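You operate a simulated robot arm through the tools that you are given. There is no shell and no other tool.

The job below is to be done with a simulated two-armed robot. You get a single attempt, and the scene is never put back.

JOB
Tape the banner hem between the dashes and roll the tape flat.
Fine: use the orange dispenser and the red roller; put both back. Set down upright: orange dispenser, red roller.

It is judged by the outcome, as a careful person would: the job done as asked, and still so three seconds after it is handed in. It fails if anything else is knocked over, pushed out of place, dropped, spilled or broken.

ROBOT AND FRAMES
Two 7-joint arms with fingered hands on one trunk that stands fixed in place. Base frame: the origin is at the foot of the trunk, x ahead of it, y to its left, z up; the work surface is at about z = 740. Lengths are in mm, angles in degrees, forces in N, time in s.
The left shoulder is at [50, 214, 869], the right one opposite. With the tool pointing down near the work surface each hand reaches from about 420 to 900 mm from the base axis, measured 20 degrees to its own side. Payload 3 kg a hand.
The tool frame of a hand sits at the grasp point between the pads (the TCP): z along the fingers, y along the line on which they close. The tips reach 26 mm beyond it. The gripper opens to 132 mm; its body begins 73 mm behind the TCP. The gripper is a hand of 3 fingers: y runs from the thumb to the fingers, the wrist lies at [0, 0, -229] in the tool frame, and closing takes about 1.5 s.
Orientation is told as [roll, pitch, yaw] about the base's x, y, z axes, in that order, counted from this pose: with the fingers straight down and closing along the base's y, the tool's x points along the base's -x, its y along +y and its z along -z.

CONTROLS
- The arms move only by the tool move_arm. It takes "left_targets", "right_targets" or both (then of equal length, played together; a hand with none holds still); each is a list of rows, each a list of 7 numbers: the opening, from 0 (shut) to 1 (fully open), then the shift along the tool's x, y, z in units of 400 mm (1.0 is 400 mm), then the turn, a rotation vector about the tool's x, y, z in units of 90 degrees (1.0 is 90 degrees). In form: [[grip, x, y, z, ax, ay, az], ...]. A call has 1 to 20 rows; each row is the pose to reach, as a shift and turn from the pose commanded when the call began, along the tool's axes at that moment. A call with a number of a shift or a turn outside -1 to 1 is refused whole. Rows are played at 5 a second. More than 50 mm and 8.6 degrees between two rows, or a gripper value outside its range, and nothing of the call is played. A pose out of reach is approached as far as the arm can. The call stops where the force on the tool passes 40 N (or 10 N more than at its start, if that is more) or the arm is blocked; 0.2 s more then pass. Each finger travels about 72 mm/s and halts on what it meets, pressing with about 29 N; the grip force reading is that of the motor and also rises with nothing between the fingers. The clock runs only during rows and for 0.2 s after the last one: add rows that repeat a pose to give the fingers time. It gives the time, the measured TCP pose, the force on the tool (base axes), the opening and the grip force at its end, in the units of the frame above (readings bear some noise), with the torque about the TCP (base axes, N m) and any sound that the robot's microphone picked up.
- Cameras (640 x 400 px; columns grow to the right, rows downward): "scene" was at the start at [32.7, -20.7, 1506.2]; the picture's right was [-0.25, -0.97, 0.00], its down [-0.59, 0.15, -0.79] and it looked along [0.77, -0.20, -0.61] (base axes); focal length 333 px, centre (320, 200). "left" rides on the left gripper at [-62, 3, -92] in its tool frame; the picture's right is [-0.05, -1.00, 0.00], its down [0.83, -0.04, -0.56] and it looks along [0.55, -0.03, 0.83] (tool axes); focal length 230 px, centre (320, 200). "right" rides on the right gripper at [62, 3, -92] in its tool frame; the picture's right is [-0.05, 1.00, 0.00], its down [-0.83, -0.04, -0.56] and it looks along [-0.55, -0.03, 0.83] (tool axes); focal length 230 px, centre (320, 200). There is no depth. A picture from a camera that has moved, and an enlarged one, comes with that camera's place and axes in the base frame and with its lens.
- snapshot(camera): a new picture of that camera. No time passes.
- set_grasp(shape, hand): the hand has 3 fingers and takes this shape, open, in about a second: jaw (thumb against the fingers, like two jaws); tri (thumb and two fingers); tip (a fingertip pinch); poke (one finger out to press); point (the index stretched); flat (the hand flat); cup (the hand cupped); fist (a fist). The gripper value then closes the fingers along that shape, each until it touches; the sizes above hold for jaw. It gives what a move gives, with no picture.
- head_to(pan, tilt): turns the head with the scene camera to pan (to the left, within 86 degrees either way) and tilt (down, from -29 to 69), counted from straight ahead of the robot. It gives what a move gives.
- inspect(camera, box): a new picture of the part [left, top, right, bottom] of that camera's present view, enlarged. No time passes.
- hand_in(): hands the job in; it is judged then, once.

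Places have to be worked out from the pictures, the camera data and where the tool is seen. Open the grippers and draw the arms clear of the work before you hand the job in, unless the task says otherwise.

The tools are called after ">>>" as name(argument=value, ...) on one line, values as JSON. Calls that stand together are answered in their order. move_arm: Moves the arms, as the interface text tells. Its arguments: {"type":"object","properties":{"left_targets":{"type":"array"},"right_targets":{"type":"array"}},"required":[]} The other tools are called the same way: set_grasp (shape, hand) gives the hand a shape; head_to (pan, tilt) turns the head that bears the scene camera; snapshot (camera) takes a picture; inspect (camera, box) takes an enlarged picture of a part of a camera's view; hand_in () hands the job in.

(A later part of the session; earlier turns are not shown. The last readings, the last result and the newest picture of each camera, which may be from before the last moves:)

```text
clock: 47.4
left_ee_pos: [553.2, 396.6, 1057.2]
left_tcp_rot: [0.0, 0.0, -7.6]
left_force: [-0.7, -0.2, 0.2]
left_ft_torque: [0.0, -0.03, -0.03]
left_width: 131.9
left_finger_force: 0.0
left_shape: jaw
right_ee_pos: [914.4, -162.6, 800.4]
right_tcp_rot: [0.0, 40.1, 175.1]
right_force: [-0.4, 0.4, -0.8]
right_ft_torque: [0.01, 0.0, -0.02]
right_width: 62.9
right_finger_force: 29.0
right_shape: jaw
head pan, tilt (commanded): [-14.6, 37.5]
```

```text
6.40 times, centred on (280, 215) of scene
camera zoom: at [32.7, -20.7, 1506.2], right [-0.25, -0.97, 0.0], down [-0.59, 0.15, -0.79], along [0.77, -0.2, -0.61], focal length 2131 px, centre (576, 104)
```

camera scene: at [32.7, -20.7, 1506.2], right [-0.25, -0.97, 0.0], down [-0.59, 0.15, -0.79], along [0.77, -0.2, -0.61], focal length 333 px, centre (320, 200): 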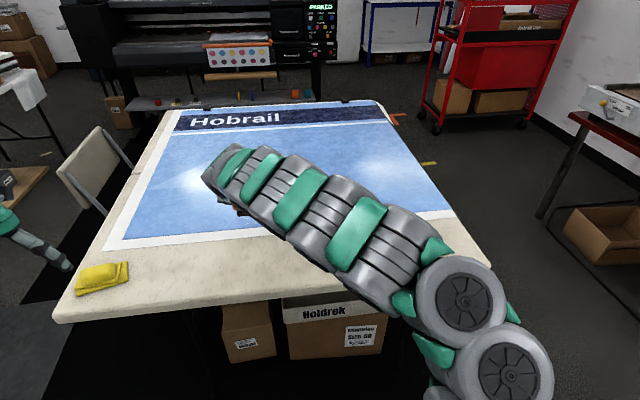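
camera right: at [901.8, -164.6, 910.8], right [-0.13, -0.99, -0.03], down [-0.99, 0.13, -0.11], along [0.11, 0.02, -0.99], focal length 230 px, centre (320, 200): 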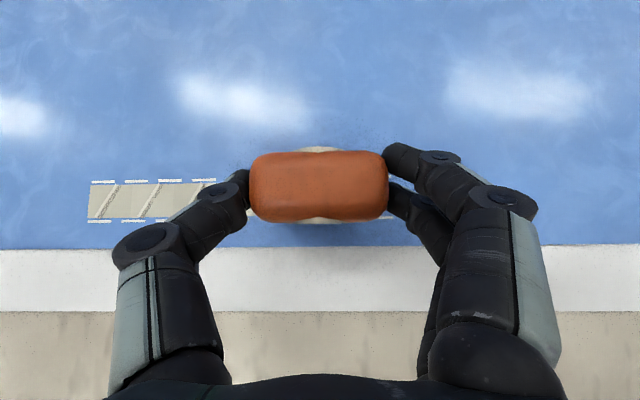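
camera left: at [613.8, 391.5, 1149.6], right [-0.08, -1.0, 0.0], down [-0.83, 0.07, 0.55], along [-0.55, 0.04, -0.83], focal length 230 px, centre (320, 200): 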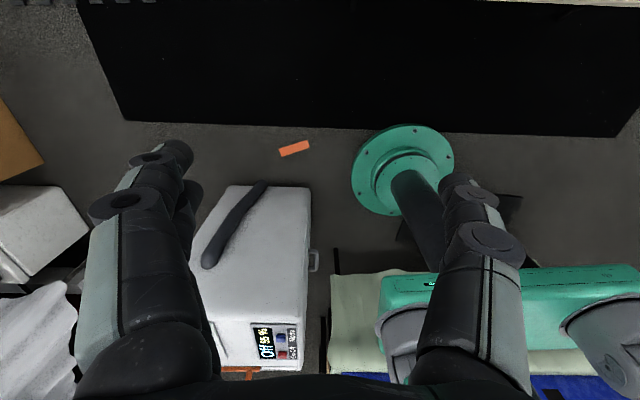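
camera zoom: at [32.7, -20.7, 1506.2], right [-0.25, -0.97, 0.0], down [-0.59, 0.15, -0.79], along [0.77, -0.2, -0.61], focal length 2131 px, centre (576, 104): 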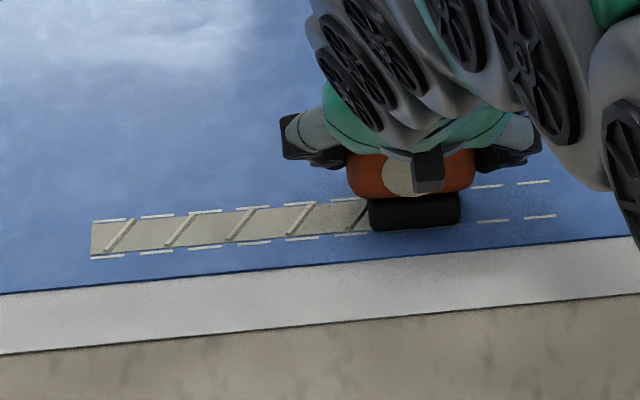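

The tape follows the lane well, but the contact force has dropped to about 1 N. I press 1.5 mm lower and continue 60 mm toward the right end.

>>> move_arm(right_targets=[[0, -0.0024, 0, 0.0029, 0, 0, 0], [0, -0.0028, 0.0187, 0.0026, 0, 0, 0], [0, -0.0032, 0.0375, 0.0022, 0, 0, 0], [0, -0.0036, 0.0562, 0.0019, 0, 0, 0], [0, -0.004, 0.0749, 0.0015, 0, 0, 0], [0, -0.0044, 0.0937, 0.0012, 0, 0, 0], [0, -0.0048, 0.1124, 0.0009, 0, 0, 0], [0, -0.0052, 0.1312, 0.0005, 0, 0, 0], [0, -0.0056, 0.1499, 0.0002, 0, 0, 0]])

>>> snapshot(camera="right")

>>> inspect(camera="scene", box=[260, 195, 340, 235])

```text
clock: 49.4
left_ee_pos: [553.5, 396.7, 1056.7]
left_tcp_rot: [0.0, 0.0, -7.6]
left_force: [0.9, 0.4, -0.2]
left_ft_torque: [0.03, 0.01, -0.02]
left_width: 132.1
left_finger_force: 0.0
left_shape: jaw
right_ee_pos: [908.7, -222.7, 799.3]
right_tcp_rot: [0.1, 40.1, 175.0]
right_force: [0.1, 3.0, 11.1]
right_ft_torque: [0.0, -0.13, 0.02]
right_width: 63.1
right_finger_force: 28.8
right_shape: jaw
head pan, tilt (commanded): [-14.6, 37.5]
```

```text
taken
camera right: at [895.4, -224.7, 909.7], right [-0.13, -0.99, -0.03], down [-0.99, 0.13, -0.11], along [0.11, 0.02, -0.99], focal length 230 px, centre (320, 200)
```

right: 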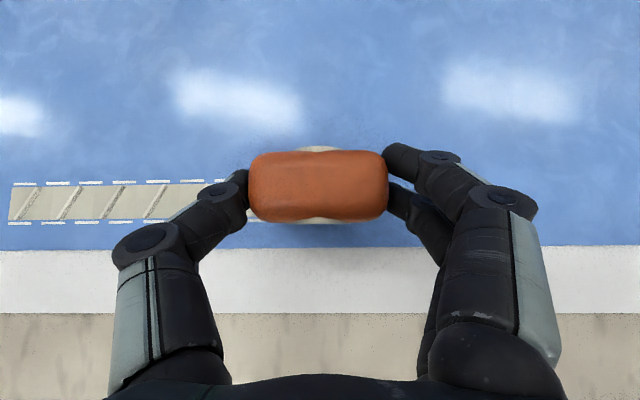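

```text
8.00 times, centred on (300, 215) of scene
camera zoom: at [32.5, -20.6, 1506.2], right [-0.25, -0.97, 0.0], down [-0.59, 0.15, -0.79], along [0.77, -0.2, -0.61], focal length 2664 px, centre (480, 80)
```

zoom: 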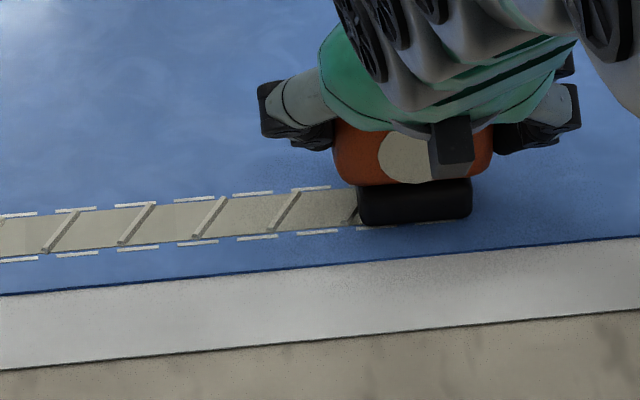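

The tape is 14-18 mm short of the right end. I drag 17 mm more, then lift straight up 25 mm.

>>> move_arm(right_targets=[[0, -0.0003, 0.0106, -0.0002, 0, 0, 0], [0, -0.0006, 0.0212, -0.0004, 0, 0, 0], [0, -0.0009, 0.0319, -0.0006, 0, 0, 0], [0, -0.0009, 0.0425, -0.0008, 0, 0, 0], [0, -0.0009, 0.0425, -0.0008, 0, 0, 0]])

>>> inspect(camera="scene", box=[260, 195, 340, 235])

```text
clock: 50.6
left_ee_pos: [553.9, 397.0, 1055.6]
left_tcp_rot: [0.1, 0.0, -7.6]
left_force: [-0.2, -0.6, 0.1]
left_ft_torque: [-0.02, -0.03, -0.01]
left_width: 131.8
left_finger_force: 0.1
left_shape: jaw
right_ee_pos: [905.6, -239.3, 798.7]
right_tcp_rot: [0.0, 40.1, 174.9]
right_force: [0.7, 3.9, 13.9]
right_ft_torque: [0.04, -0.16, 0.01]
right_width: 63.2
right_finger_force: 28.7
right_shape: jaw
head pan, tilt (commanded): [-14.6, 37.5]
```

```text
8.00 times, centred on (300, 215) of scene
camera zoom: at [32.5, -20.6, 1506.2], right [-0.25, -0.97, 0.0], down [-0.59, 0.15, -0.79], along [0.77, -0.2, -0.61], focal length 2664 px, centre (480, 80)
```

zoom: 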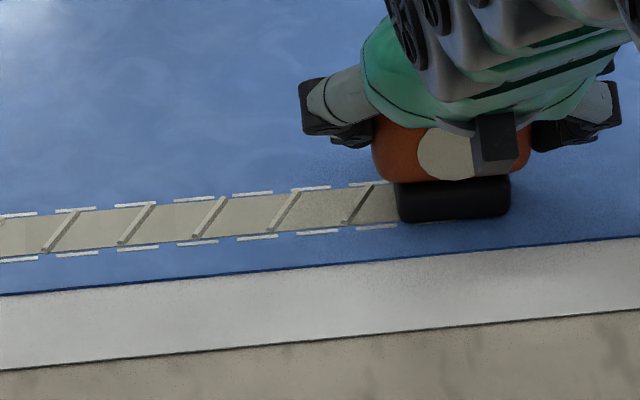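

The base centre is now level with the right end of the dashes. I lift straight up 30 mm and look at the tape's end.

>>> move_arm(right_targets=[[0, 0.0064, 0, -0.0077, 0, 0, 0], [0, 0.0193, 0, -0.023, 0, 0, 0], [0, 0.0322, 0, -0.0383, 0, 0, 0], [0, 0.0482, 0, -0.0575, 0, 0, 0], [0, 0.0482, 0, -0.0575, 0, 0, 0]])

>>> snapshot(camera="right")

>>> inspect(camera="scene", box=[260, 190, 340, 240])

```text
clock: 51.8
left_ee_pos: [553.1, 397.0, 1055.7]
left_tcp_rot: [0.0, -0.1, -7.6]
left_force: [-0.2, 0.4, -0.5]
left_ft_torque: [0.01, -0.04, -0.01]
left_width: 131.9
left_finger_force: 0.1
left_shape: jaw
right_ee_pos: [906.3, -240.0, 828.2]
right_tcp_rot: [-0.1, 39.9, 175.0]
right_force: [0.2, -0.2, -1.1]
right_ft_torque: [-0.01, -0.02, 0.0]
right_width: 63.1
right_finger_force: 29.6
right_shape: jaw
head pan, tilt (commanded): [-14.6, 37.5]
```

```text
taken
camera right: at [893.1, -241.1, 938.3], right [-0.13, -0.99, -0.03], down [-0.99, 0.13, -0.11], along [0.11, 0.02, -0.99], focal length 230 px, centre (320, 200)
```

right: 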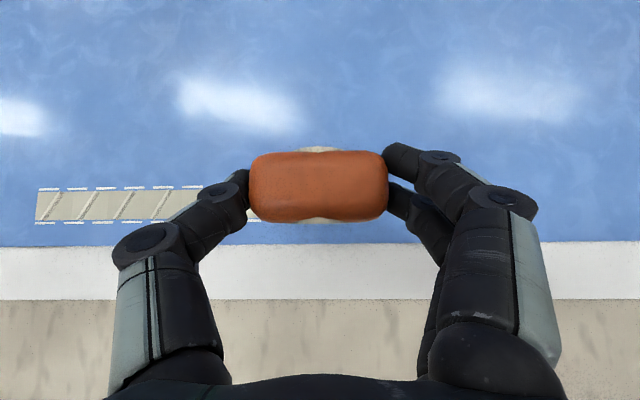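

```text
8.00 times, centred on (300, 215) of scene
camera zoom: at [32.7, -20.7, 1506.2], right [-0.25, -0.97, 0.0], down [-0.59, 0.15, -0.79], along [0.77, -0.2, -0.61], focal length 2664 px, centre (480, 80)
```

zoom: 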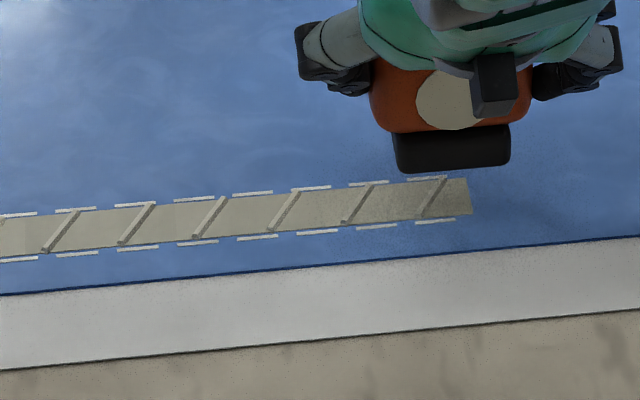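

The tape parted cleanly and runs about 8 mm past the right dash ends. I inspect the whole strip for its lateral position.

>>> inspect(camera="scene", box=[292, 205, 328, 227])

>>> inspect(camera="scene", box=[230, 205, 330, 235])

```text
16.00 times, centred on (310, 216) of scene
camera zoom: at [32.7, -20.7, 1506.2], right [-0.25, -0.97, 0.0], down [-0.59, 0.15, -0.79], along [0.77, -0.2, -0.61], focal length 5328 px, centre (480, -56)
```

zoom: 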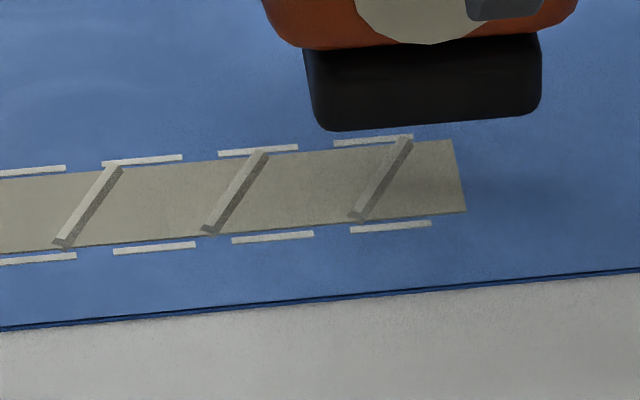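

```text
6.40 times, centred on (280, 220) of scene
camera zoom: at [32.7, -20.7, 1506.2], right [-0.25, -0.97, 0.0], down [-0.59, 0.15, -0.79], along [0.77, -0.2, -0.61], focal length 2131 px, centre (576, 72)
```

zoom: 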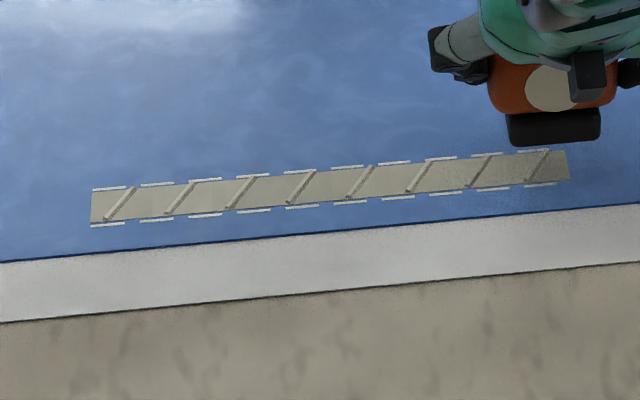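

The tape lies inside both dash rows for the whole length, with creases left to be rolled. I carry the dispenser back above its original spot at (750.4, 173, 880), turning it back 89.6°.

>>> move_arm(right_targets=[[0, -0.0236, -0.0829, -0.0339, 0.0533, 0, -0.0636], [0, -0.0472, -0.1658, -0.0678, 0.1067, 0, -0.1271], [0, -0.0708, -0.2486, -0.1016, 0.16, 0, -0.1907], [0, -0.0943, -0.3315, -0.1355, 0.2133, 0, -0.2542], [0, -0.1179, -0.4144, -0.1694, 0.2667, 0, -0.3178], [0, -0.1415, -0.4973, -0.2033, 0.32, 0, -0.3813], [0, -0.1651, -0.5801, -0.2371, 0.3733, 0, -0.4449], [0, -0.1887, -0.663, -0.271, 0.4267, 0, -0.5084], [0, -0.2123, -0.7459, -0.3049, 0.48, 0, -0.572], [0, -0.2358, -0.8288, -0.3388, 0.5333, 0, -0.6355], [0, -0.2594, -0.9116, -0.3726, 0.5867, 0, -0.6991], [0, -0.283, -0.9945, -0.4065, 0.64, 0, -0.7626], [0, -0.283, -0.9945, -0.4065, 0.64, 0, -0.7626], [0, -0.283, -0.9945, -0.4065, 0.64, 0, -0.7626]])

>>> snapshot(camera="right")

>>> snapshot(camera="scene")

```text
clock: 54.8
left_ee_pos: [554.1, 395.7, 1055.2]
left_tcp_rot: [0.0, 0.0, -7.6]
left_force: [-0.4, -0.3, -0.7]
left_ft_torque: [0.04, 0.06, 0.01]
left_width: 131.6
left_finger_force: 0.1
left_shape: jaw
right_ee_pos: [751.0, 175.3, 881.9]
right_tcp_rot: [0.1, 40.1, -95.3]
right_force: [-0.2, -0.6, -1.0]
right_ft_torque: [-0.02, 0.01, -0.03]
right_width: 63.4
right_finger_force: 29.1
right_shape: jaw
head pan, tilt (commanded): [-14.6, 37.5]
```

```text
taken
camera right: at [752.4, 162.3, 991.7], right [0.99, -0.13, -0.03], down [-0.14, -0.98, -0.11], along [-0.02, 0.11, -0.99], focal length 230 px, centre (320, 200)
```

right: 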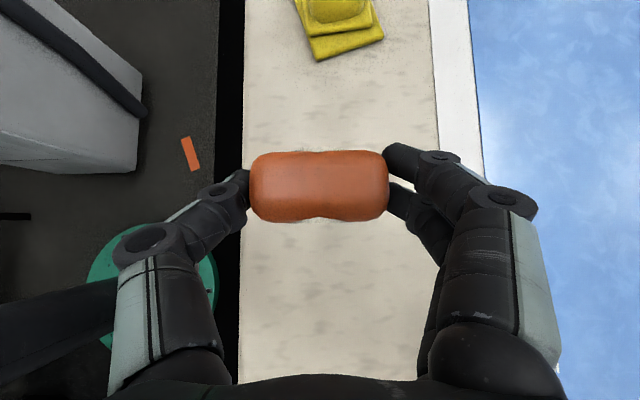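

```text
taken
camera scene: at [32.7, -20.7, 1506.2], right [-0.25, -0.97, 0.0], down [-0.59, 0.15, -0.79], along [0.77, -0.2, -0.61], focal length 333 px, centre (320, 200)
```

scene: 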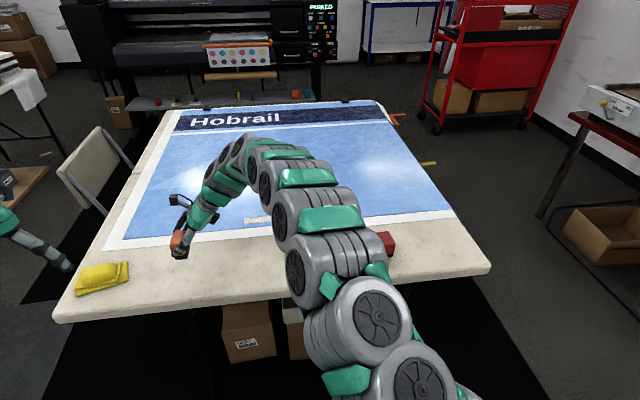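

The dispenser is above its place, still level. I lower it 80 mm to just above the table.

>>> move_arm(right_targets=[[0, -0.0266, -0.0002, 0.0299, 0, 0, 0], [0, -0.0532, -0.0004, 0.0598, 0, 0, 0], [0, -0.0798, -0.0006, 0.0897, 0, 0, 0], [0, -0.1064, -0.0008, 0.1196, 0, 0, 0], [0, -0.1264, -0.001, 0.142, 0, 0, 0], [0, -0.133, -0.001, 0.1495, 0, 0, 0], [0, -0.133, -0.001, 0.1495, 0, 0, 0]])

>>> inspect(camera="scene", box=[164, 244, 212, 284])

>>> snapshot(camera="right")

```text
clock: 56.4
left_ee_pos: [553.1, 397.3, 1056.9]
left_tcp_rot: [0.0, 0.0, -7.6]
left_force: [0.1, 0.3, 0.4]
left_ft_torque: [0.0, -0.01, -0.02]
left_width: 132.1
left_finger_force: 0.1
left_shape: jaw
right_ee_pos: [749.7, 172.1, 799.4]
right_tcp_rot: [0.0, 40.0, -95.4]
right_force: [0.4, 0.2, -1.4]
right_ft_torque: [-0.01, -0.01, 0.0]
right_width: 63.2
right_finger_force: 28.6
right_shape: jaw
head pan, tilt (commanded): [-14.6, 37.5]
```

```text
10.00 times, centred on (188, 264) of scene
camera zoom: at [32.7, -20.7, 1506.2], right [-0.25, -0.97, 0.0], down [-0.59, 0.15, -0.79], along [0.77, -0.2, -0.61], focal length 3330 px, centre (1640, -440)
```

zoom: 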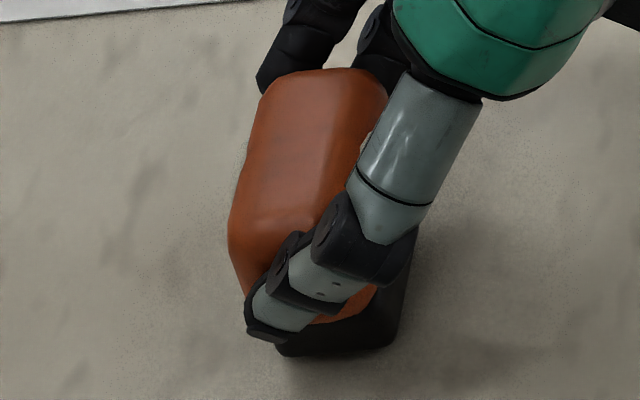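

```text
taken
camera right: at [751.1, 159.4, 909.7], right [0.99, -0.13, -0.03], down [-0.14, -0.98, -0.11], along [-0.02, 0.11, -0.99], focal length 230 px, centre (320, 200)
```

right: 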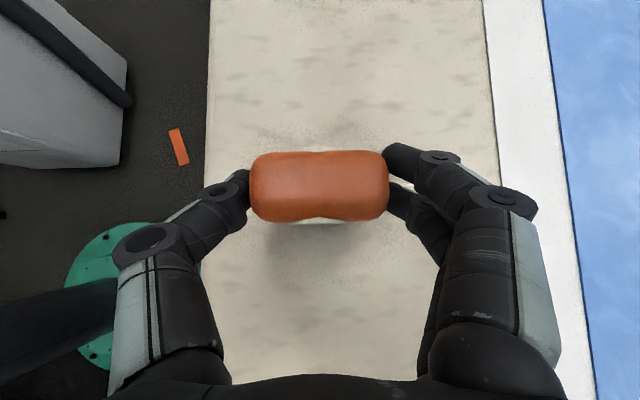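

The outline matches the original picture within a few pixels, about 2 mm above the table. I lower the last 2 mm.

>>> move_arm(right_targets=[[0, -0.0016, 0, 0.0019, 0, 0, 0], [0, -0.0032, 0, 0.0038, 0, 0, 0], [0, -0.0032, 0, 0.0038, 0, 0, 0]])

```text
clock: 57.2
left_ee_pos: [554.1, 396.9, 1055.9]
left_tcp_rot: [0.0, 0.0, -7.5]
left_force: [0.4, 0.6, -0.6]
left_ft_torque: [0.0, 0.02, -0.02]
left_width: 132.1
left_finger_force: 0.0
left_shape: jaw
right_ee_pos: [749.5, 172.0, 798.3]
right_tcp_rot: [0.1, 40.0, -95.4]
right_force: [-0.5, 0.7, -1.3]
right_ft_torque: [-0.04, 0.0, 0.0]
right_width: 63.4
right_finger_force: 29.1
right_shape: jaw
head pan, tilt (commanded): [-14.6, 37.5]
```

Still no contact at z 798.3. I lower another 1.5 mm in half-millimetre steps.

>>> move_arm(right_targets=[[0, -0.0008, 0, 0.001, 0, 0, 0], [0, -0.0016, 0, 0.0019, 0, 0, 0], [0, -0.0024, 0, 0.0029, 0, 0, 0], [0, -0.0024, 0, 0.0029, 0, 0, 0]])

```text
clock: 58.2
left_ee_pos: [553.1, 395.6, 1056.2]
left_tcp_rot: [-0.2, 0.1, -7.6]
left_force: [0.1, -0.2, 0.8]
left_ft_torque: [0.0, -0.01, -0.01]
left_width: 131.9
left_finger_force: 0.2
left_shape: jaw
right_ee_pos: [750.0, 171.8, 797.3]
right_tcp_rot: [0.1, 40.0, -95.2]
right_force: [0.3, 0.5, 2.1]
right_ft_torque: [0.04, -0.02, -0.01]
right_width: 63.0
right_finger_force: 28.8
right_shape: jaw
head pan, tilt (commanded): [-14.6, 37.5]
```

Contact at about 3.5 N net. I open the hand and draw back 120 mm along the fingers.

>>> move_arm(right_targets=[[0.55, 0, 0, 0, 0, 0, 0], [0.7, 0, 0, 0, 0, 0, 0], [0.85, 0, 0, 0, 0, 0, 0], [1, 0, 0, 0, 0, 0, 0], [1, 0, 0, 0, 0, 0, 0], [1, 0, 0, 0, 0, 0, 0], [1, 0, 0, -0.05, 0, 0, 0], [1, 0, 0, -0.125, 0, 0, 0], [1, 0, 0, -0.2, 0, 0, 0], [1, 0, 0, -0.3, 0, 0, 0], [1, 0, 0, -0.3, 0, 0, 0]])

>>> snapshot(camera="right")

>>> inspect(camera="scene", box=[164, 244, 212, 284])

```text
clock: 60.6
left_ee_pos: [552.9, 395.9, 1055.5]
left_tcp_rot: [0.0, 0.0, -7.6]
left_force: [-0.3, -0.8, 0.4]
left_ft_torque: [0.0, -0.01, 0.01]
left_width: 131.7
left_finger_force: 0.1
left_shape: jaw
right_ee_pos: [742.6, 96.2, 890.0]
right_tcp_rot: [0.0, 40.0, -95.4]
right_force: [-0.4, -0.1, 0.7]
right_ft_torque: [0.01, -0.03, 0.0]
right_width: 132.0
right_finger_force: 0.0
right_shape: jaw
head pan, tilt (commanded): [-14.6, 37.5]
```

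```text
taken
camera right: at [744.4, 82.6, 1000.7], right [0.99, -0.13, -0.03], down [-0.14, -0.98, -0.11], along [-0.02, 0.11, -0.99], focal length 230 px, centre (320, 200)
```

right: 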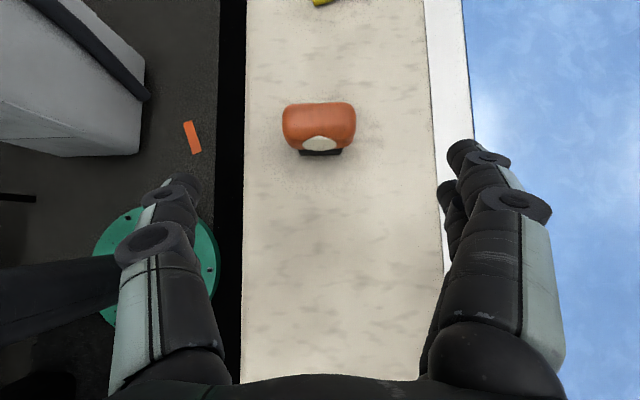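

```text
10.00 times, centred on (188, 264) of scene
camera zoom: at [32.7, -20.7, 1506.2], right [-0.25, -0.97, 0.0], down [-0.59, 0.15, -0.79], along [0.77, -0.2, -0.61], focal length 3330 px, centre (1640, -440)
```

zoom: 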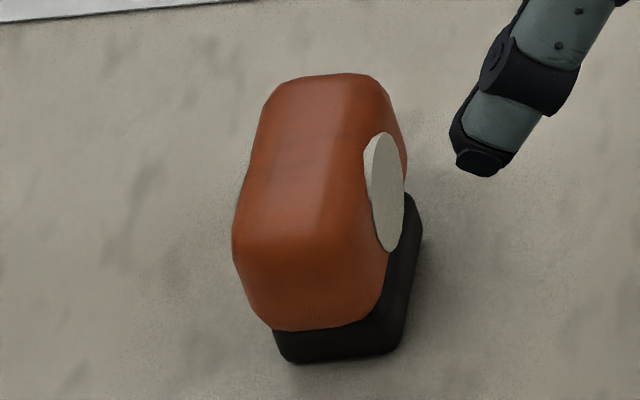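

The dispenser is back within about 2 mm of its original place, upright. Next the roller at about (684, -393): I swing the hand through vertical to lean the other way, hovering at (684, -300, 920).

>>> move_arm(right_targets=[[1, -0.0652, -0.0046, -0.0636, 0, -0.0808, 0], [1, -0.1304, -0.0093, -0.1273, 0, -0.1616, 0], [1, -0.1955, -0.0139, -0.1909, 0, -0.2425, 0], [1, -0.2607, -0.0185, -0.2545, 0, -0.3233, 0], [1, -0.3259, -0.0232, -0.3182, 0, -0.4041, 0], [1, -0.3911, -0.0278, -0.3818, 0, -0.4849, 0], [1, -0.4563, -0.0325, -0.4455, 0, -0.5657, 0], [1, -0.5215, -0.0371, -0.5091, 0, -0.6465, 0], [1, -0.5866, -0.0417, -0.5727, 0, -0.7274, 0], [1, -0.6518, -0.0464, -0.6364, 0, -0.8082, 0], [1, -0.717, -0.051, -0.7, 0, -0.889, 0], [1, -0.717, -0.051, -0.7, 0, -0.889, 0]])

>>> snapshot(camera="right")

>>> snapshot(camera="scene")

```text
clock: 63.2
left_ee_pos: [553.1, 396.9, 1056.5]
left_tcp_rot: [0.0, -0.1, -7.6]
left_force: [0.1, 0.9, 0.1]
left_ft_torque: [-0.01, 0.01, -0.03]
left_width: 132.1
left_finger_force: 0.0
left_shape: jaw
right_ee_pos: [685.9, -301.3, 918.4]
right_tcp_rot: [0.1, -40.1, -95.5]
right_force: [0.5, 0.2, -0.2]
right_ft_torque: [0.01, 0.02, 0.01]
right_width: 131.7
right_finger_force: 0.1
right_shape: jaw
head pan, tilt (commanded): [-14.6, 37.5]
```

```text
taken
camera right: at [698.3, -195.1, 950.1], right [0.99, -0.13, 0.03], down [-0.07, -0.27, 0.96], along [-0.12, -0.95, -0.28], focal length 230 px, centre (320, 200)
```

right: 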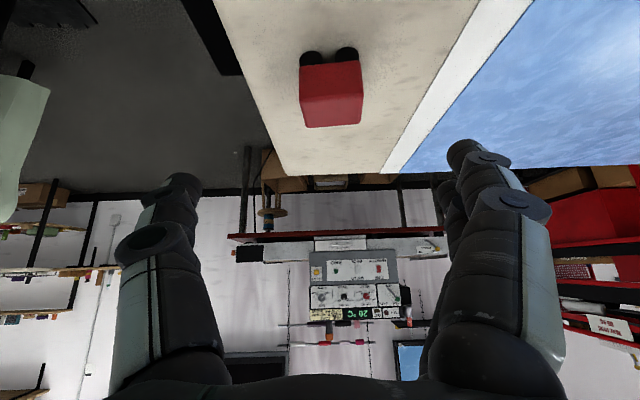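

```text
taken
camera scene: at [32.7, -20.7, 1506.2], right [-0.25, -0.97, 0.0], down [-0.59, 0.15, -0.79], along [0.77, -0.2, -0.61], focal length 333 px, centre (320, 200)
```

scene: 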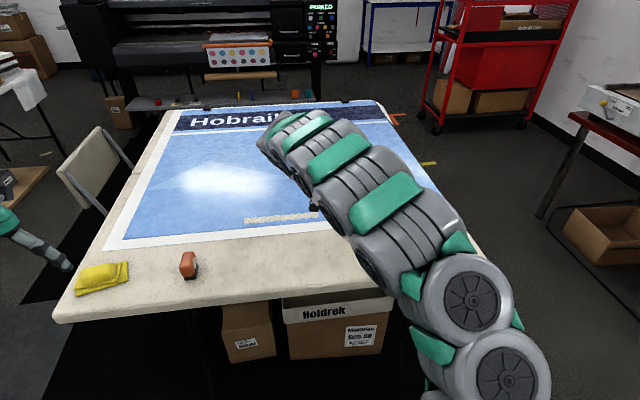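

The new lean is reached and the roller's side with its two wheels is in view. I zoom in on it.

>>> inspect(camera="right", box=[285, 35, 380, 140])

>>> inspect(camera="scene", box=[230, 200, 330, 240])

```text
3.81 times, centred on (332, 88) of right
camera zoom: at [698.3, -195.1, 950.1], right [0.99, -0.13, 0.03], down [-0.07, -0.27, 0.96], along [-0.12, -0.95, -0.28], focal length 876 px, centre (272, 629)
```

zoom: 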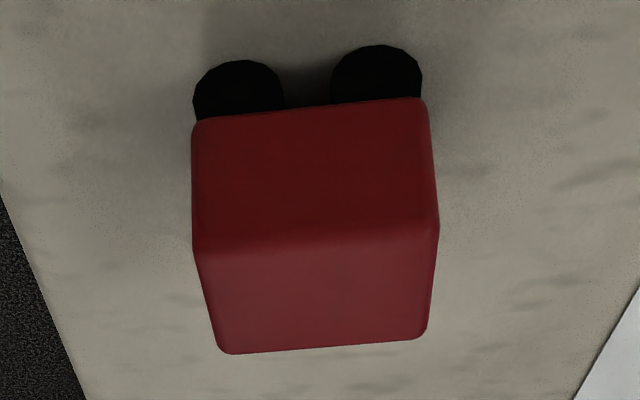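

```text
6.40 times, centred on (280, 220) of scene
camera zoom: at [32.7, -20.7, 1506.2], right [-0.25, -0.97, 0.0], down [-0.59, 0.15, -0.79], along [0.77, -0.2, -0.61], focal length 2131 px, centre (576, 72)
```

zoom: 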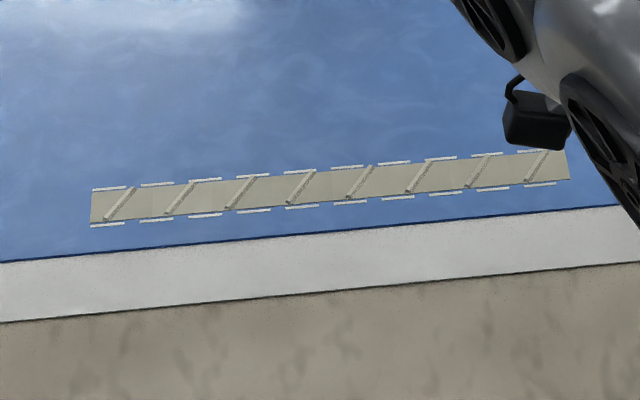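

Both cameras agree: roller centre (688.4, -394), yaw -2.8, top at z 800, red body from about z 759. I go to the pre-grasp point and turn the hand 2.7° to match.

>>> move_arm(right_targets=[[1, 0.0149, 0.0068, 0.0487, -0.0064, 0, -0.0077], [1, 0.0299, 0.0135, 0.0973, -0.0129, 0, -0.0153], [1, 0.0448, 0.0203, 0.146, -0.0193, 0, -0.023], [1, 0.0448, 0.0203, 0.146, -0.0193, 0, -0.023]])

>>> snapshot(camera="right")

```text
clock: 64.2
left_ee_pos: [554.4, 397.3, 1056.4]
left_tcp_rot: [0.0, 0.0, -7.5]
left_force: [-0.7, 0.3, 0.0]
left_ft_torque: [-0.01, 0.02, 0.02]
left_width: 131.8
left_finger_force: 0.1
left_shape: jaw
right_ee_pos: [690.5, -325.5, 863.3]
right_tcp_rot: [0.1, -39.9, -92.8]
right_force: [0.1, 0.0, -0.3]
right_ft_torque: [0.03, 0.02, -0.01]
right_width: 131.7
right_finger_force: 0.0
right_shape: jaw
head pan, tilt (commanded): [-14.6, 37.5]
```

```text
taken
camera right: at [698.6, -219.4, 894.8], right [1.0, -0.09, 0.03], down [-0.06, -0.28, 0.96], along [-0.07, -0.96, -0.28], focal length 230 px, centre (320, 200)
```

right: 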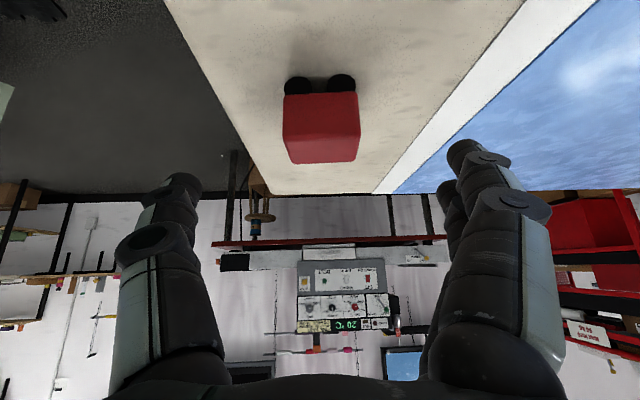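

The roller sits centred in the hand's view. I advance 91 mm along the fingers with the hand open.

>>> move_arm(right_targets=[[1, 0.0002, 0.0008, 0.0569, 0, 0, 0], [1, 0.0003, 0.0016, 0.1138, 0, 0, 0], [1, 0.0005, 0.0023, 0.1707, 0, 0, 0], [1, 0.0006, 0.0031, 0.2276, 0, 0, 0], [1, 0.0006, 0.0031, 0.2276, 0, 0, 0]])

>>> snapshot(camera="right")

>>> inspect(camera="scene", box=[340, 200, 440, 280])

```text
clock: 65.4
left_ee_pos: [552.6, 396.5, 1056.6]
left_tcp_rot: [0.0, 0.0, -7.6]
left_force: [0.1, 0.3, 0.6]
left_ft_torque: [0.02, 0.01, -0.03]
left_width: 131.9
left_finger_force: 0.1
left_shape: jaw
right_ee_pos: [690.0, -384.8, 792.1]
right_tcp_rot: [0.1, -40.0, -92.8]
right_force: [-0.6, -0.2, -0.2]
right_ft_torque: [-0.02, 0.01, 0.04]
right_width: 131.7
right_finger_force: 0.0
right_shape: jaw
head pan, tilt (commanded): [-14.6, 37.5]
```

```text
taken
camera right: at [696.7, -279.0, 824.2], right [1.0, -0.09, 0.03], down [-0.06, -0.28, 0.96], along [-0.07, -0.96, -0.28], focal length 230 px, centre (320, 200)
```

right: 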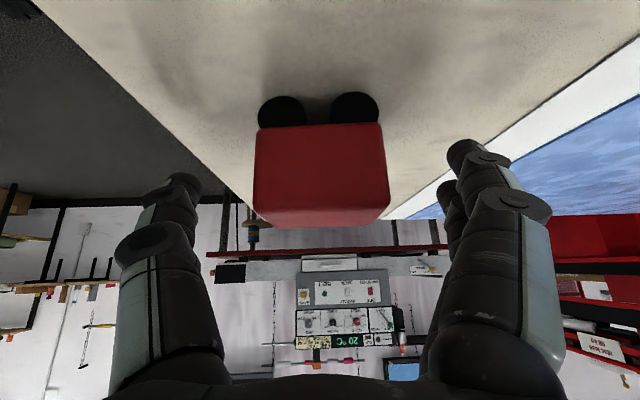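

```text
5.00 times, centred on (390, 240) of scene
camera zoom: at [32.7, -20.7, 1506.2], right [-0.25, -0.97, 0.0], down [-0.59, 0.15, -0.79], along [0.77, -0.2, -0.61], focal length 1665 px, centre (-30, 0)
```

zoom: 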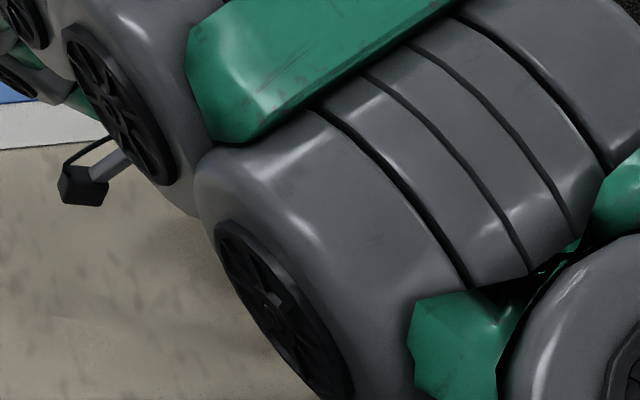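

The roller is centred between the open fingers. I close the hand on its end faces.

>>> move_arm(right_targets=[[0.6, 0, 0, 0, 0, 0, 0], [0.4, 0, 0, 0, 0, 0, 0], [0.2, 0, 0, 0, 0, 0, 0], [0, 0, 0, 0, 0, 0, 0], [0, 0, 0, 0, 0, 0, 0], [0, 0, 0, 0, 0, 0, 0], [0, 0, 0, 0, 0, 0, 0], [0, 0, 0, 0, 0, 0, 0]])

>>> snapshot(camera="right")

```text
clock: 67.2
left_ee_pos: [553.3, 396.5, 1055.9]
left_tcp_rot: [0.0, 0.0, -7.7]
left_force: [-1.0, -0.1, -0.2]
left_ft_torque: [-0.05, -0.01, 0.02]
left_width: 131.6
left_finger_force: 0.0
left_shape: jaw
right_ee_pos: [688.3, -383.6, 792.6]
right_tcp_rot: [0.1, -40.0, -92.7]
right_force: [0.2, -0.2, -0.2]
right_ft_torque: [0.04, -0.02, 0.0]
right_width: 55.6
right_finger_force: 28.9
right_shape: jaw
head pan, tilt (commanded): [-14.6, 37.5]
```

```text
taken
camera right: at [696.8, -278.8, 824.1], right [1.0, -0.09, 0.03], down [-0.06, -0.28, 0.96], along [-0.07, -0.96, -0.28], focal length 230 px, centre (320, 200)
```

right: 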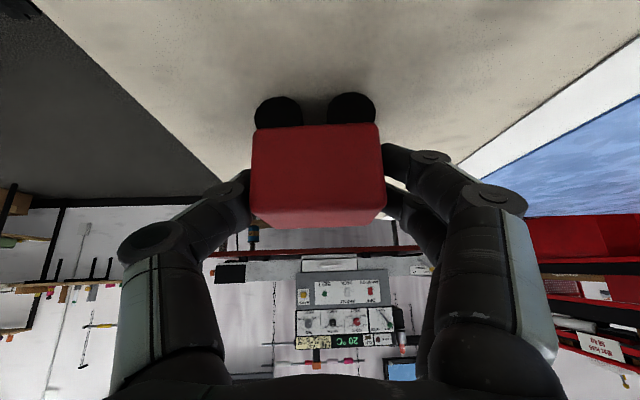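

Gripped at 55.6 mm with 29 N. I lift it 30 mm and compare its attitude in the hand's view.

>>> move_arm(right_targets=[[0, -0.0161, 0, -0.0192, 0, 0, 0], [0, -0.0321, 0, -0.0383, 0, 0, 0], [0, -0.0482, 0, -0.0575, 0, 0, 0], [0, -0.0482, 0, -0.0575, 0, 0, 0], [0, -0.0482, 0, -0.0575, 0, 0, 0]])

>>> snapshot(camera="right")

>>> inspect(camera="right", box=[220, 70, 420, 240])

```text
clock: 68.4
left_ee_pos: [552.1, 396.4, 1056.7]
left_tcp_rot: [0.0, 0.0, -7.5]
left_force: [-0.8, -0.2, -0.6]
left_ft_torque: [0.01, -0.01, 0.0]
left_width: 131.9
left_finger_force: 0.1
left_shape: jaw
right_ee_pos: [688.4, -383.3, 822.7]
right_tcp_rot: [0.0, -40.1, -92.8]
right_force: [0.5, -0.7, -1.3]
right_ft_torque: [0.01, -0.02, 0.0]
right_width: 55.6
right_finger_force: 29.2
right_shape: jaw
head pan, tilt (commanded): [-14.6, 37.5]
```

```text
taken
camera right: at [695.8, -278.0, 854.2], right [1.0, -0.09, 0.03], down [-0.06, -0.28, 0.96], along [-0.07, -0.96, -0.28], focal length 230 px, centre (320, 200)
```

right: 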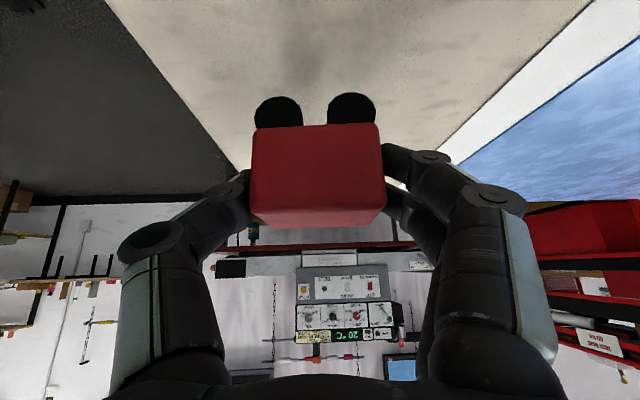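

```text
2.35 times, centred on (320, 155) of right
camera zoom: at [695.8, -278.0, 854.2], right [1.0, -0.09, 0.03], down [-0.06, -0.28, 0.96], along [-0.07, -0.96, -0.28], focal length 541 px, centre (320, 306)
```

zoom: 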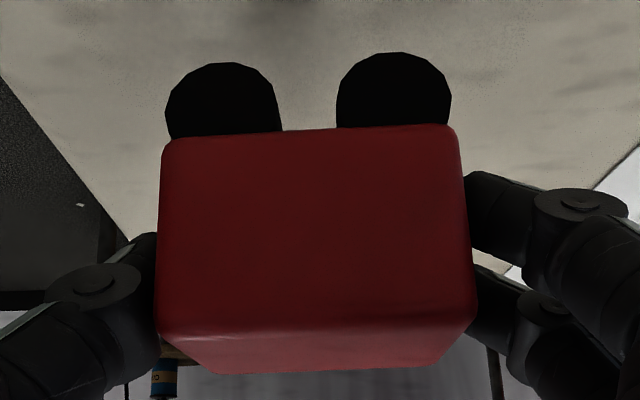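

The roller hangs level, unchanged in the hand's view. I carry it to a hover at (850, -100, 900), turning +86° so that its rolling axis lines up with the lane.

>>> move_arm(right_targets=[[0, 0.0392, 0.0335, -0.056, -0.0561, 0, -0.0666], [0, 0.0785, 0.0671, -0.1121, -0.1121, 0, -0.1332], [0, 0.1177, 0.1006, -0.1681, -0.1682, 0, -0.1998], [0, 0.157, 0.1342, -0.2241, -0.2243, 0, -0.2664], [0, 0.1962, 0.1677, -0.2801, -0.2804, 0, -0.333], [0, 0.2355, 0.2013, -0.3362, -0.3364, 0, -0.3997], [0, 0.2747, 0.2348, -0.3922, -0.3925, 0, -0.4663], [0, 0.314, 0.2684, -0.4482, -0.4486, 0, -0.5329], [0, 0.3532, 0.3019, -0.5042, -0.5047, 0, -0.5995], [0, 0.3925, 0.3355, -0.5603, -0.5607, 0, -0.6661], [0, 0.4317, 0.369, -0.6163, -0.6168, 0, -0.7327], [0, 0.4317, 0.369, -0.6163, -0.6168, 0, -0.7327]])

>>> snapshot(camera="right")

>>> snapshot(camera="scene")

```text
clock: 71.0
left_ee_pos: [553.1, 396.5, 1056.4]
left_tcp_rot: [0.0, 0.0, -7.5]
left_force: [-0.1, 0.3, -0.1]
left_ft_torque: [0.01, 0.0, 0.03]
left_width: 131.8
left_finger_force: 0.1
left_shape: jaw
right_ee_pos: [848.8, -100.8, 900.7]
right_tcp_rot: [0.1, -40.1, -6.5]
right_force: [-0.6, 0.4, -1.9]
right_ft_torque: [0.01, -0.02, 0.02]
right_width: 55.3
right_finger_force: 29.6
right_shape: jaw
head pan, tilt (commanded): [-14.6, 37.5]
```

```text
taken
camera right: at [742.9, -86.5, 931.4], right [0.15, 0.99, 0.03], down [0.27, -0.07, 0.96], along [0.95, -0.14, -0.28], focal length 230 px, centre (320, 200)
```

right: 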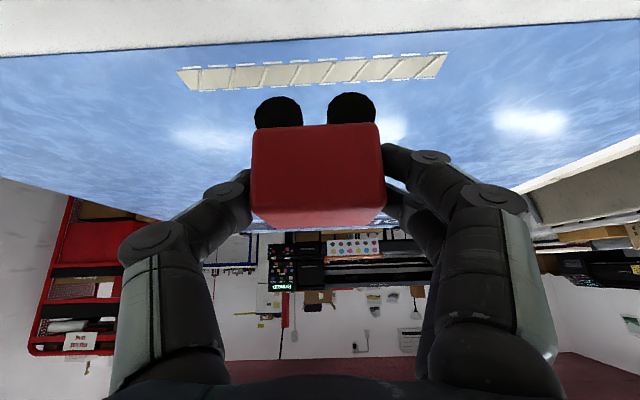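

```text
taken
camera scene: at [32.7, -20.7, 1506.2], right [-0.25, -0.97, 0.0], down [-0.59, 0.15, -0.79], along [0.77, -0.2, -0.61], focal length 333 px, centre (320, 200)
```

scene: 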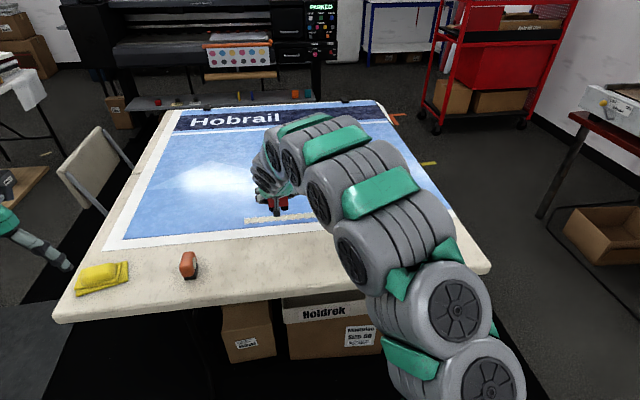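

The roller, tape and hand are all in view. I move to hover past the tape's left end, at (939, 46, 815).

>>> move_arm(right_targets=[[0, -0.0003, 0.0651, 0.0469, 0, 0, 0], [0, -0.0005, 0.1302, 0.0938, 0, 0, 0], [0, -0.0008, 0.1953, 0.1408, 0, 0, 0], [0, -0.001, 0.2603, 0.1877, 0, 0, 0], [0, -0.0013, 0.3254, 0.2346, 0, 0, 0], [0, -0.0015, 0.3905, 0.2815, 0, 0, 0], [0, -0.0015, 0.3905, 0.2815, 0, 0, 0]])

>>> snapshot(camera="right")

>>> inspect(camera="scene", box=[200, 180, 280, 240])

```text
clock: 72.6
left_ee_pos: [553.2, 395.4, 1056.9]
left_tcp_rot: [0.0, 0.0, -7.7]
left_force: [-0.5, -0.4, -0.7]
left_ft_torque: [0.02, 0.01, -0.04]
left_width: 131.8
left_finger_force: 0.1
left_shape: jaw
right_ee_pos: [940.2, 46.6, 813.3]
right_tcp_rot: [0.2, -40.2, -6.6]
right_force: [0.4, 0.8, -1.3]
right_ft_torque: [0.0, 0.0, 0.0]
right_width: 55.5
right_finger_force: 29.1
right_shape: jaw
head pan, tilt (commanded): [-14.6, 37.5]
```

```text
taken
camera right: at [833.8, 61.0, 845.5], right [0.15, 0.99, 0.03], down [0.27, -0.08, 0.96], along [0.95, -0.14, -0.28], focal length 230 px, centre (320, 200)
```

right: 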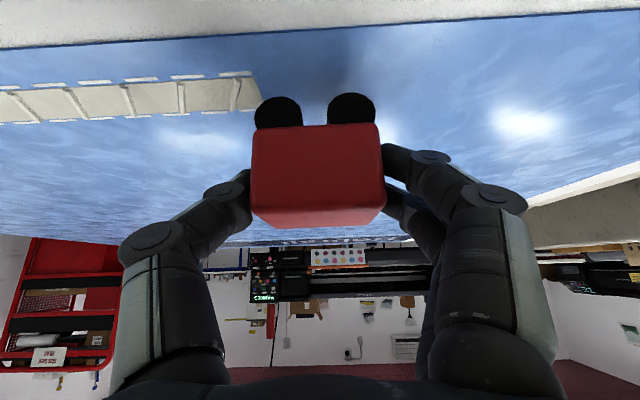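

```text
6.67 times, centred on (240, 210) of scene
camera zoom: at [32.7, -20.7, 1506.2], right [-0.25, -0.97, 0.0], down [-0.59, 0.15, -0.79], along [0.77, -0.2, -0.61], focal length 2220 px, centre (853, 133)
```

zoom: 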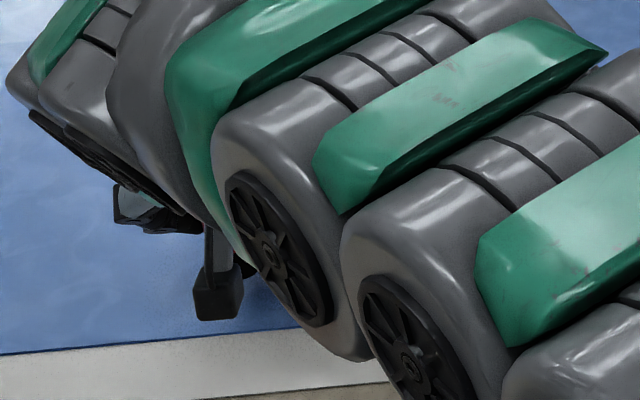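

I zoom in on the hand's view to compare the wheels with the tape's line.

>>> inspect(camera="right", box=[100, 50, 400, 150])

```text
2.13 times, centred on (250, 100) of right
camera zoom: at [833.8, 61.0, 845.5], right [0.15, 0.99, 0.03], down [0.27, -0.08, 0.96], along [0.95, -0.14, -0.28], focal length 491 px, centre (469, 413)
```

zoom: 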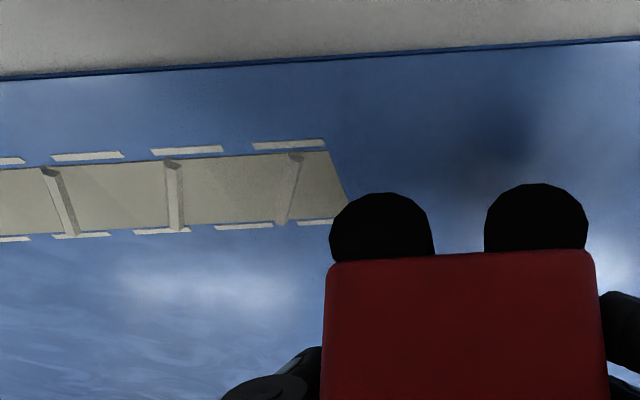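

The roller runs parallel to the tape, its centre about 4 mm too far out. I shift 3 mm toward me and lower 18 mm.

>>> move_arm(right_targets=[[0, 0.0116, -0.0003, 0.0099, 0, 0, 0], [0, 0.0231, -0.0006, 0.0197, 0, 0, 0], [0, 0.0347, -0.0009, 0.0296, 0, 0, 0], [0, 0.0347, -0.0009, 0.0296, 0, 0, 0]])

```text
clock: 73.6
left_ee_pos: [552.9, 397.7, 1057.1]
left_tcp_rot: [-0.1, 0.1, -7.6]
left_force: [0.3, 0.4, 0.4]
left_ft_torque: [-0.02, 0.01, -0.01]
left_width: 131.9
left_finger_force: 0.0
left_shape: jaw
right_ee_pos: [936.5, 47.4, 796.6]
right_tcp_rot: [0.1, -40.2, -6.6]
right_force: [0.6, 1.2, -1.8]
right_ft_torque: [0.02, -0.02, 0.02]
right_width: 55.6
right_finger_force: 29.1
right_shape: jaw
head pan, tilt (commanded): [-14.6, 37.5]
```

Free at z 796.6. I lower in 1 mm steps toward contact, watching the force.

>>> move_arm(right_targets=[[0, 0.0016, 0, 0.0019, 0, 0, 0], [0, 0.0032, 0, 0.0038, 0, 0, 0], [0, 0.0048, 0, 0.0057, 0, 0, 0], [0, 0.0064, 0, 0.0076, 0, 0, 0], [0, 0.0064, 0, 0.0076, 0, 0, 0]])

```text
clock: 74.8
left_ee_pos: [553.1, 396.1, 1057.8]
left_tcp_rot: [0.0, -0.1, -7.6]
left_force: [-0.1, 0.0, 0.6]
left_ft_torque: [-0.03, -0.01, -0.01]
left_width: 131.8
left_finger_force: 0.2
left_shape: jaw
right_ee_pos: [936.1, 47.3, 793.2]
right_tcp_rot: [0.2, -40.2, -6.6]
right_force: [1.8, -1.7, 16.9]
right_ft_torque: [-0.1, -0.23, -0.04]
right_width: 55.6
right_finger_force: 29.2
right_shape: jaw
head pan, tilt (commanded): [-14.6, 37.5]
```

The roller presses with about 17 N. I roll the first 100 mm along the lane at a steady slow pace.

>>> move_arm(right_targets=[[0, 0, -0.0156, 0, 0, 0, 0], [0, 0, -0.0313, 0, 0, 0, 0], [0, 0, -0.0469, 0, 0, 0, 0], [0, 0, -0.0625, 0, 0, 0, 0], [0, 0, -0.0781, 0, 0, 0, 0], [0, 0, -0.0938, 0, 0, 0, 0], [0, 0, -0.1094, 0, 0, 0, 0], [0, 0, -0.125, 0, 0, 0, 0], [0, 0, -0.1406, 0, 0, 0, 0], [0, 0, -0.1563, 0, 0, 0, 0], [0, 0, -0.1719, 0, 0, 0, 0], [0, 0, -0.1875, 0, 0, 0, 0], [0, 0, -0.2031, 0, 0, 0, 0], [0, 0, -0.2188, 0, 0, 0, 0], [0, 0, -0.2344, 0, 0, 0, 0], [0, 0, -0.25, 0, 0, 0, 0]])

>>> snapshot(camera="right")

>>> inspect(camera="scene", box=[220, 190, 320, 240])

```text
clock: 78.2
left_ee_pos: [553.8, 397.2, 1055.1]
left_tcp_rot: [-0.1, 0.0, -7.6]
left_force: [-0.7, -0.3, 0.1]
left_ft_torque: [-0.01, 0.0, 0.0]
left_width: 131.9
left_finger_force: 0.0
left_shape: jaw
right_ee_pos: [924.3, -52.8, 793.3]
right_tcp_rot: [0.1, -40.2, -6.7]
right_force: [-0.3, 5.1, 25.9]
right_ft_torque: [0.33, -0.3, 0.1]
right_width: 56.5
right_finger_force: 29.1
right_shape: jaw
head pan, tilt (commanded): [-14.6, 37.5]
```

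```text
taken
camera right: at [819.1, -37.9, 824.5], right [0.15, 0.99, 0.03], down [0.27, -0.08, 0.96], along [0.95, -0.14, -0.28], focal length 230 px, centre (320, 200)
```

right: 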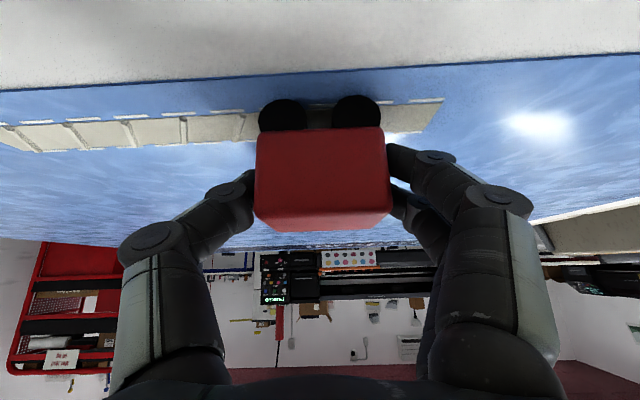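

```text
6.40 times, centred on (270, 215) of scene
camera zoom: at [32.2, -20.7, 1506.2], right [-0.25, -0.97, 0.0], down [-0.59, 0.15, -0.79], along [0.77, -0.2, -0.61], focal length 2131 px, centre (640, 104)
```

zoom: 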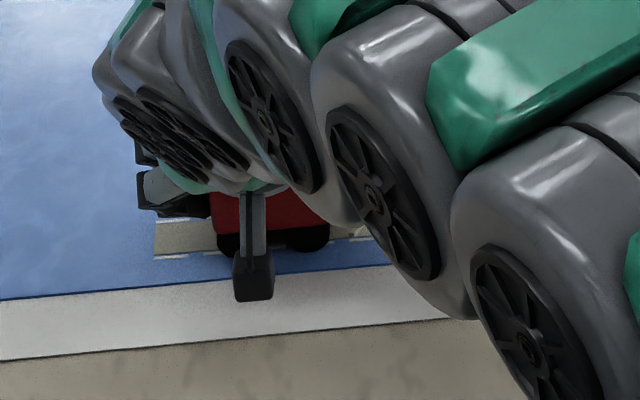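

The tape behind the wheels is smooth now. The force rose to 26 N and the roller has crept about 2 mm in the grip, so I check its attitude before easing off.

>>> inspect(camera="right", box=[220, 80, 460, 240])

>>> inspect(camera="scene", box=[235, 205, 285, 240])

```text
2.50 times, centred on (340, 160) of right
camera zoom: at [819.1, -37.9, 824.5], right [0.15, 0.99, 0.03], down [0.27, -0.08, 0.96], along [0.95, -0.14, -0.28], focal length 575 px, centre (270, 300)
```

zoom: 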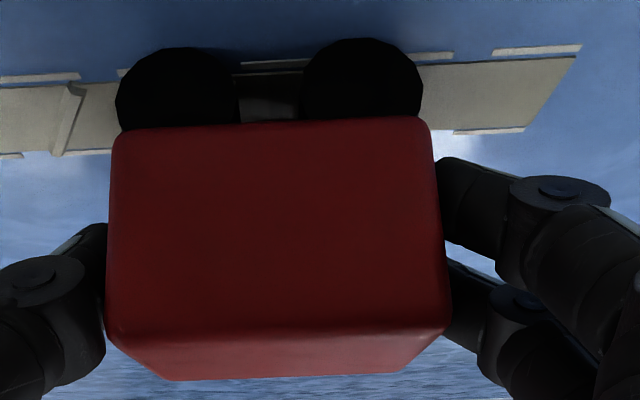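

```text
11.43 times, centred on (260, 222) of scene
camera zoom: at [32.2, -20.7, 1506.2], right [-0.25, -0.97, 0.0], down [-0.59, 0.15, -0.79], along [0.77, -0.2, -0.61], focal length 3806 px, centre (1006, -57)
```

zoom: 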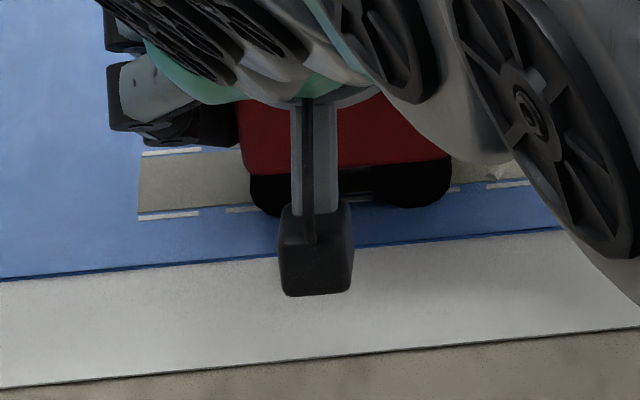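

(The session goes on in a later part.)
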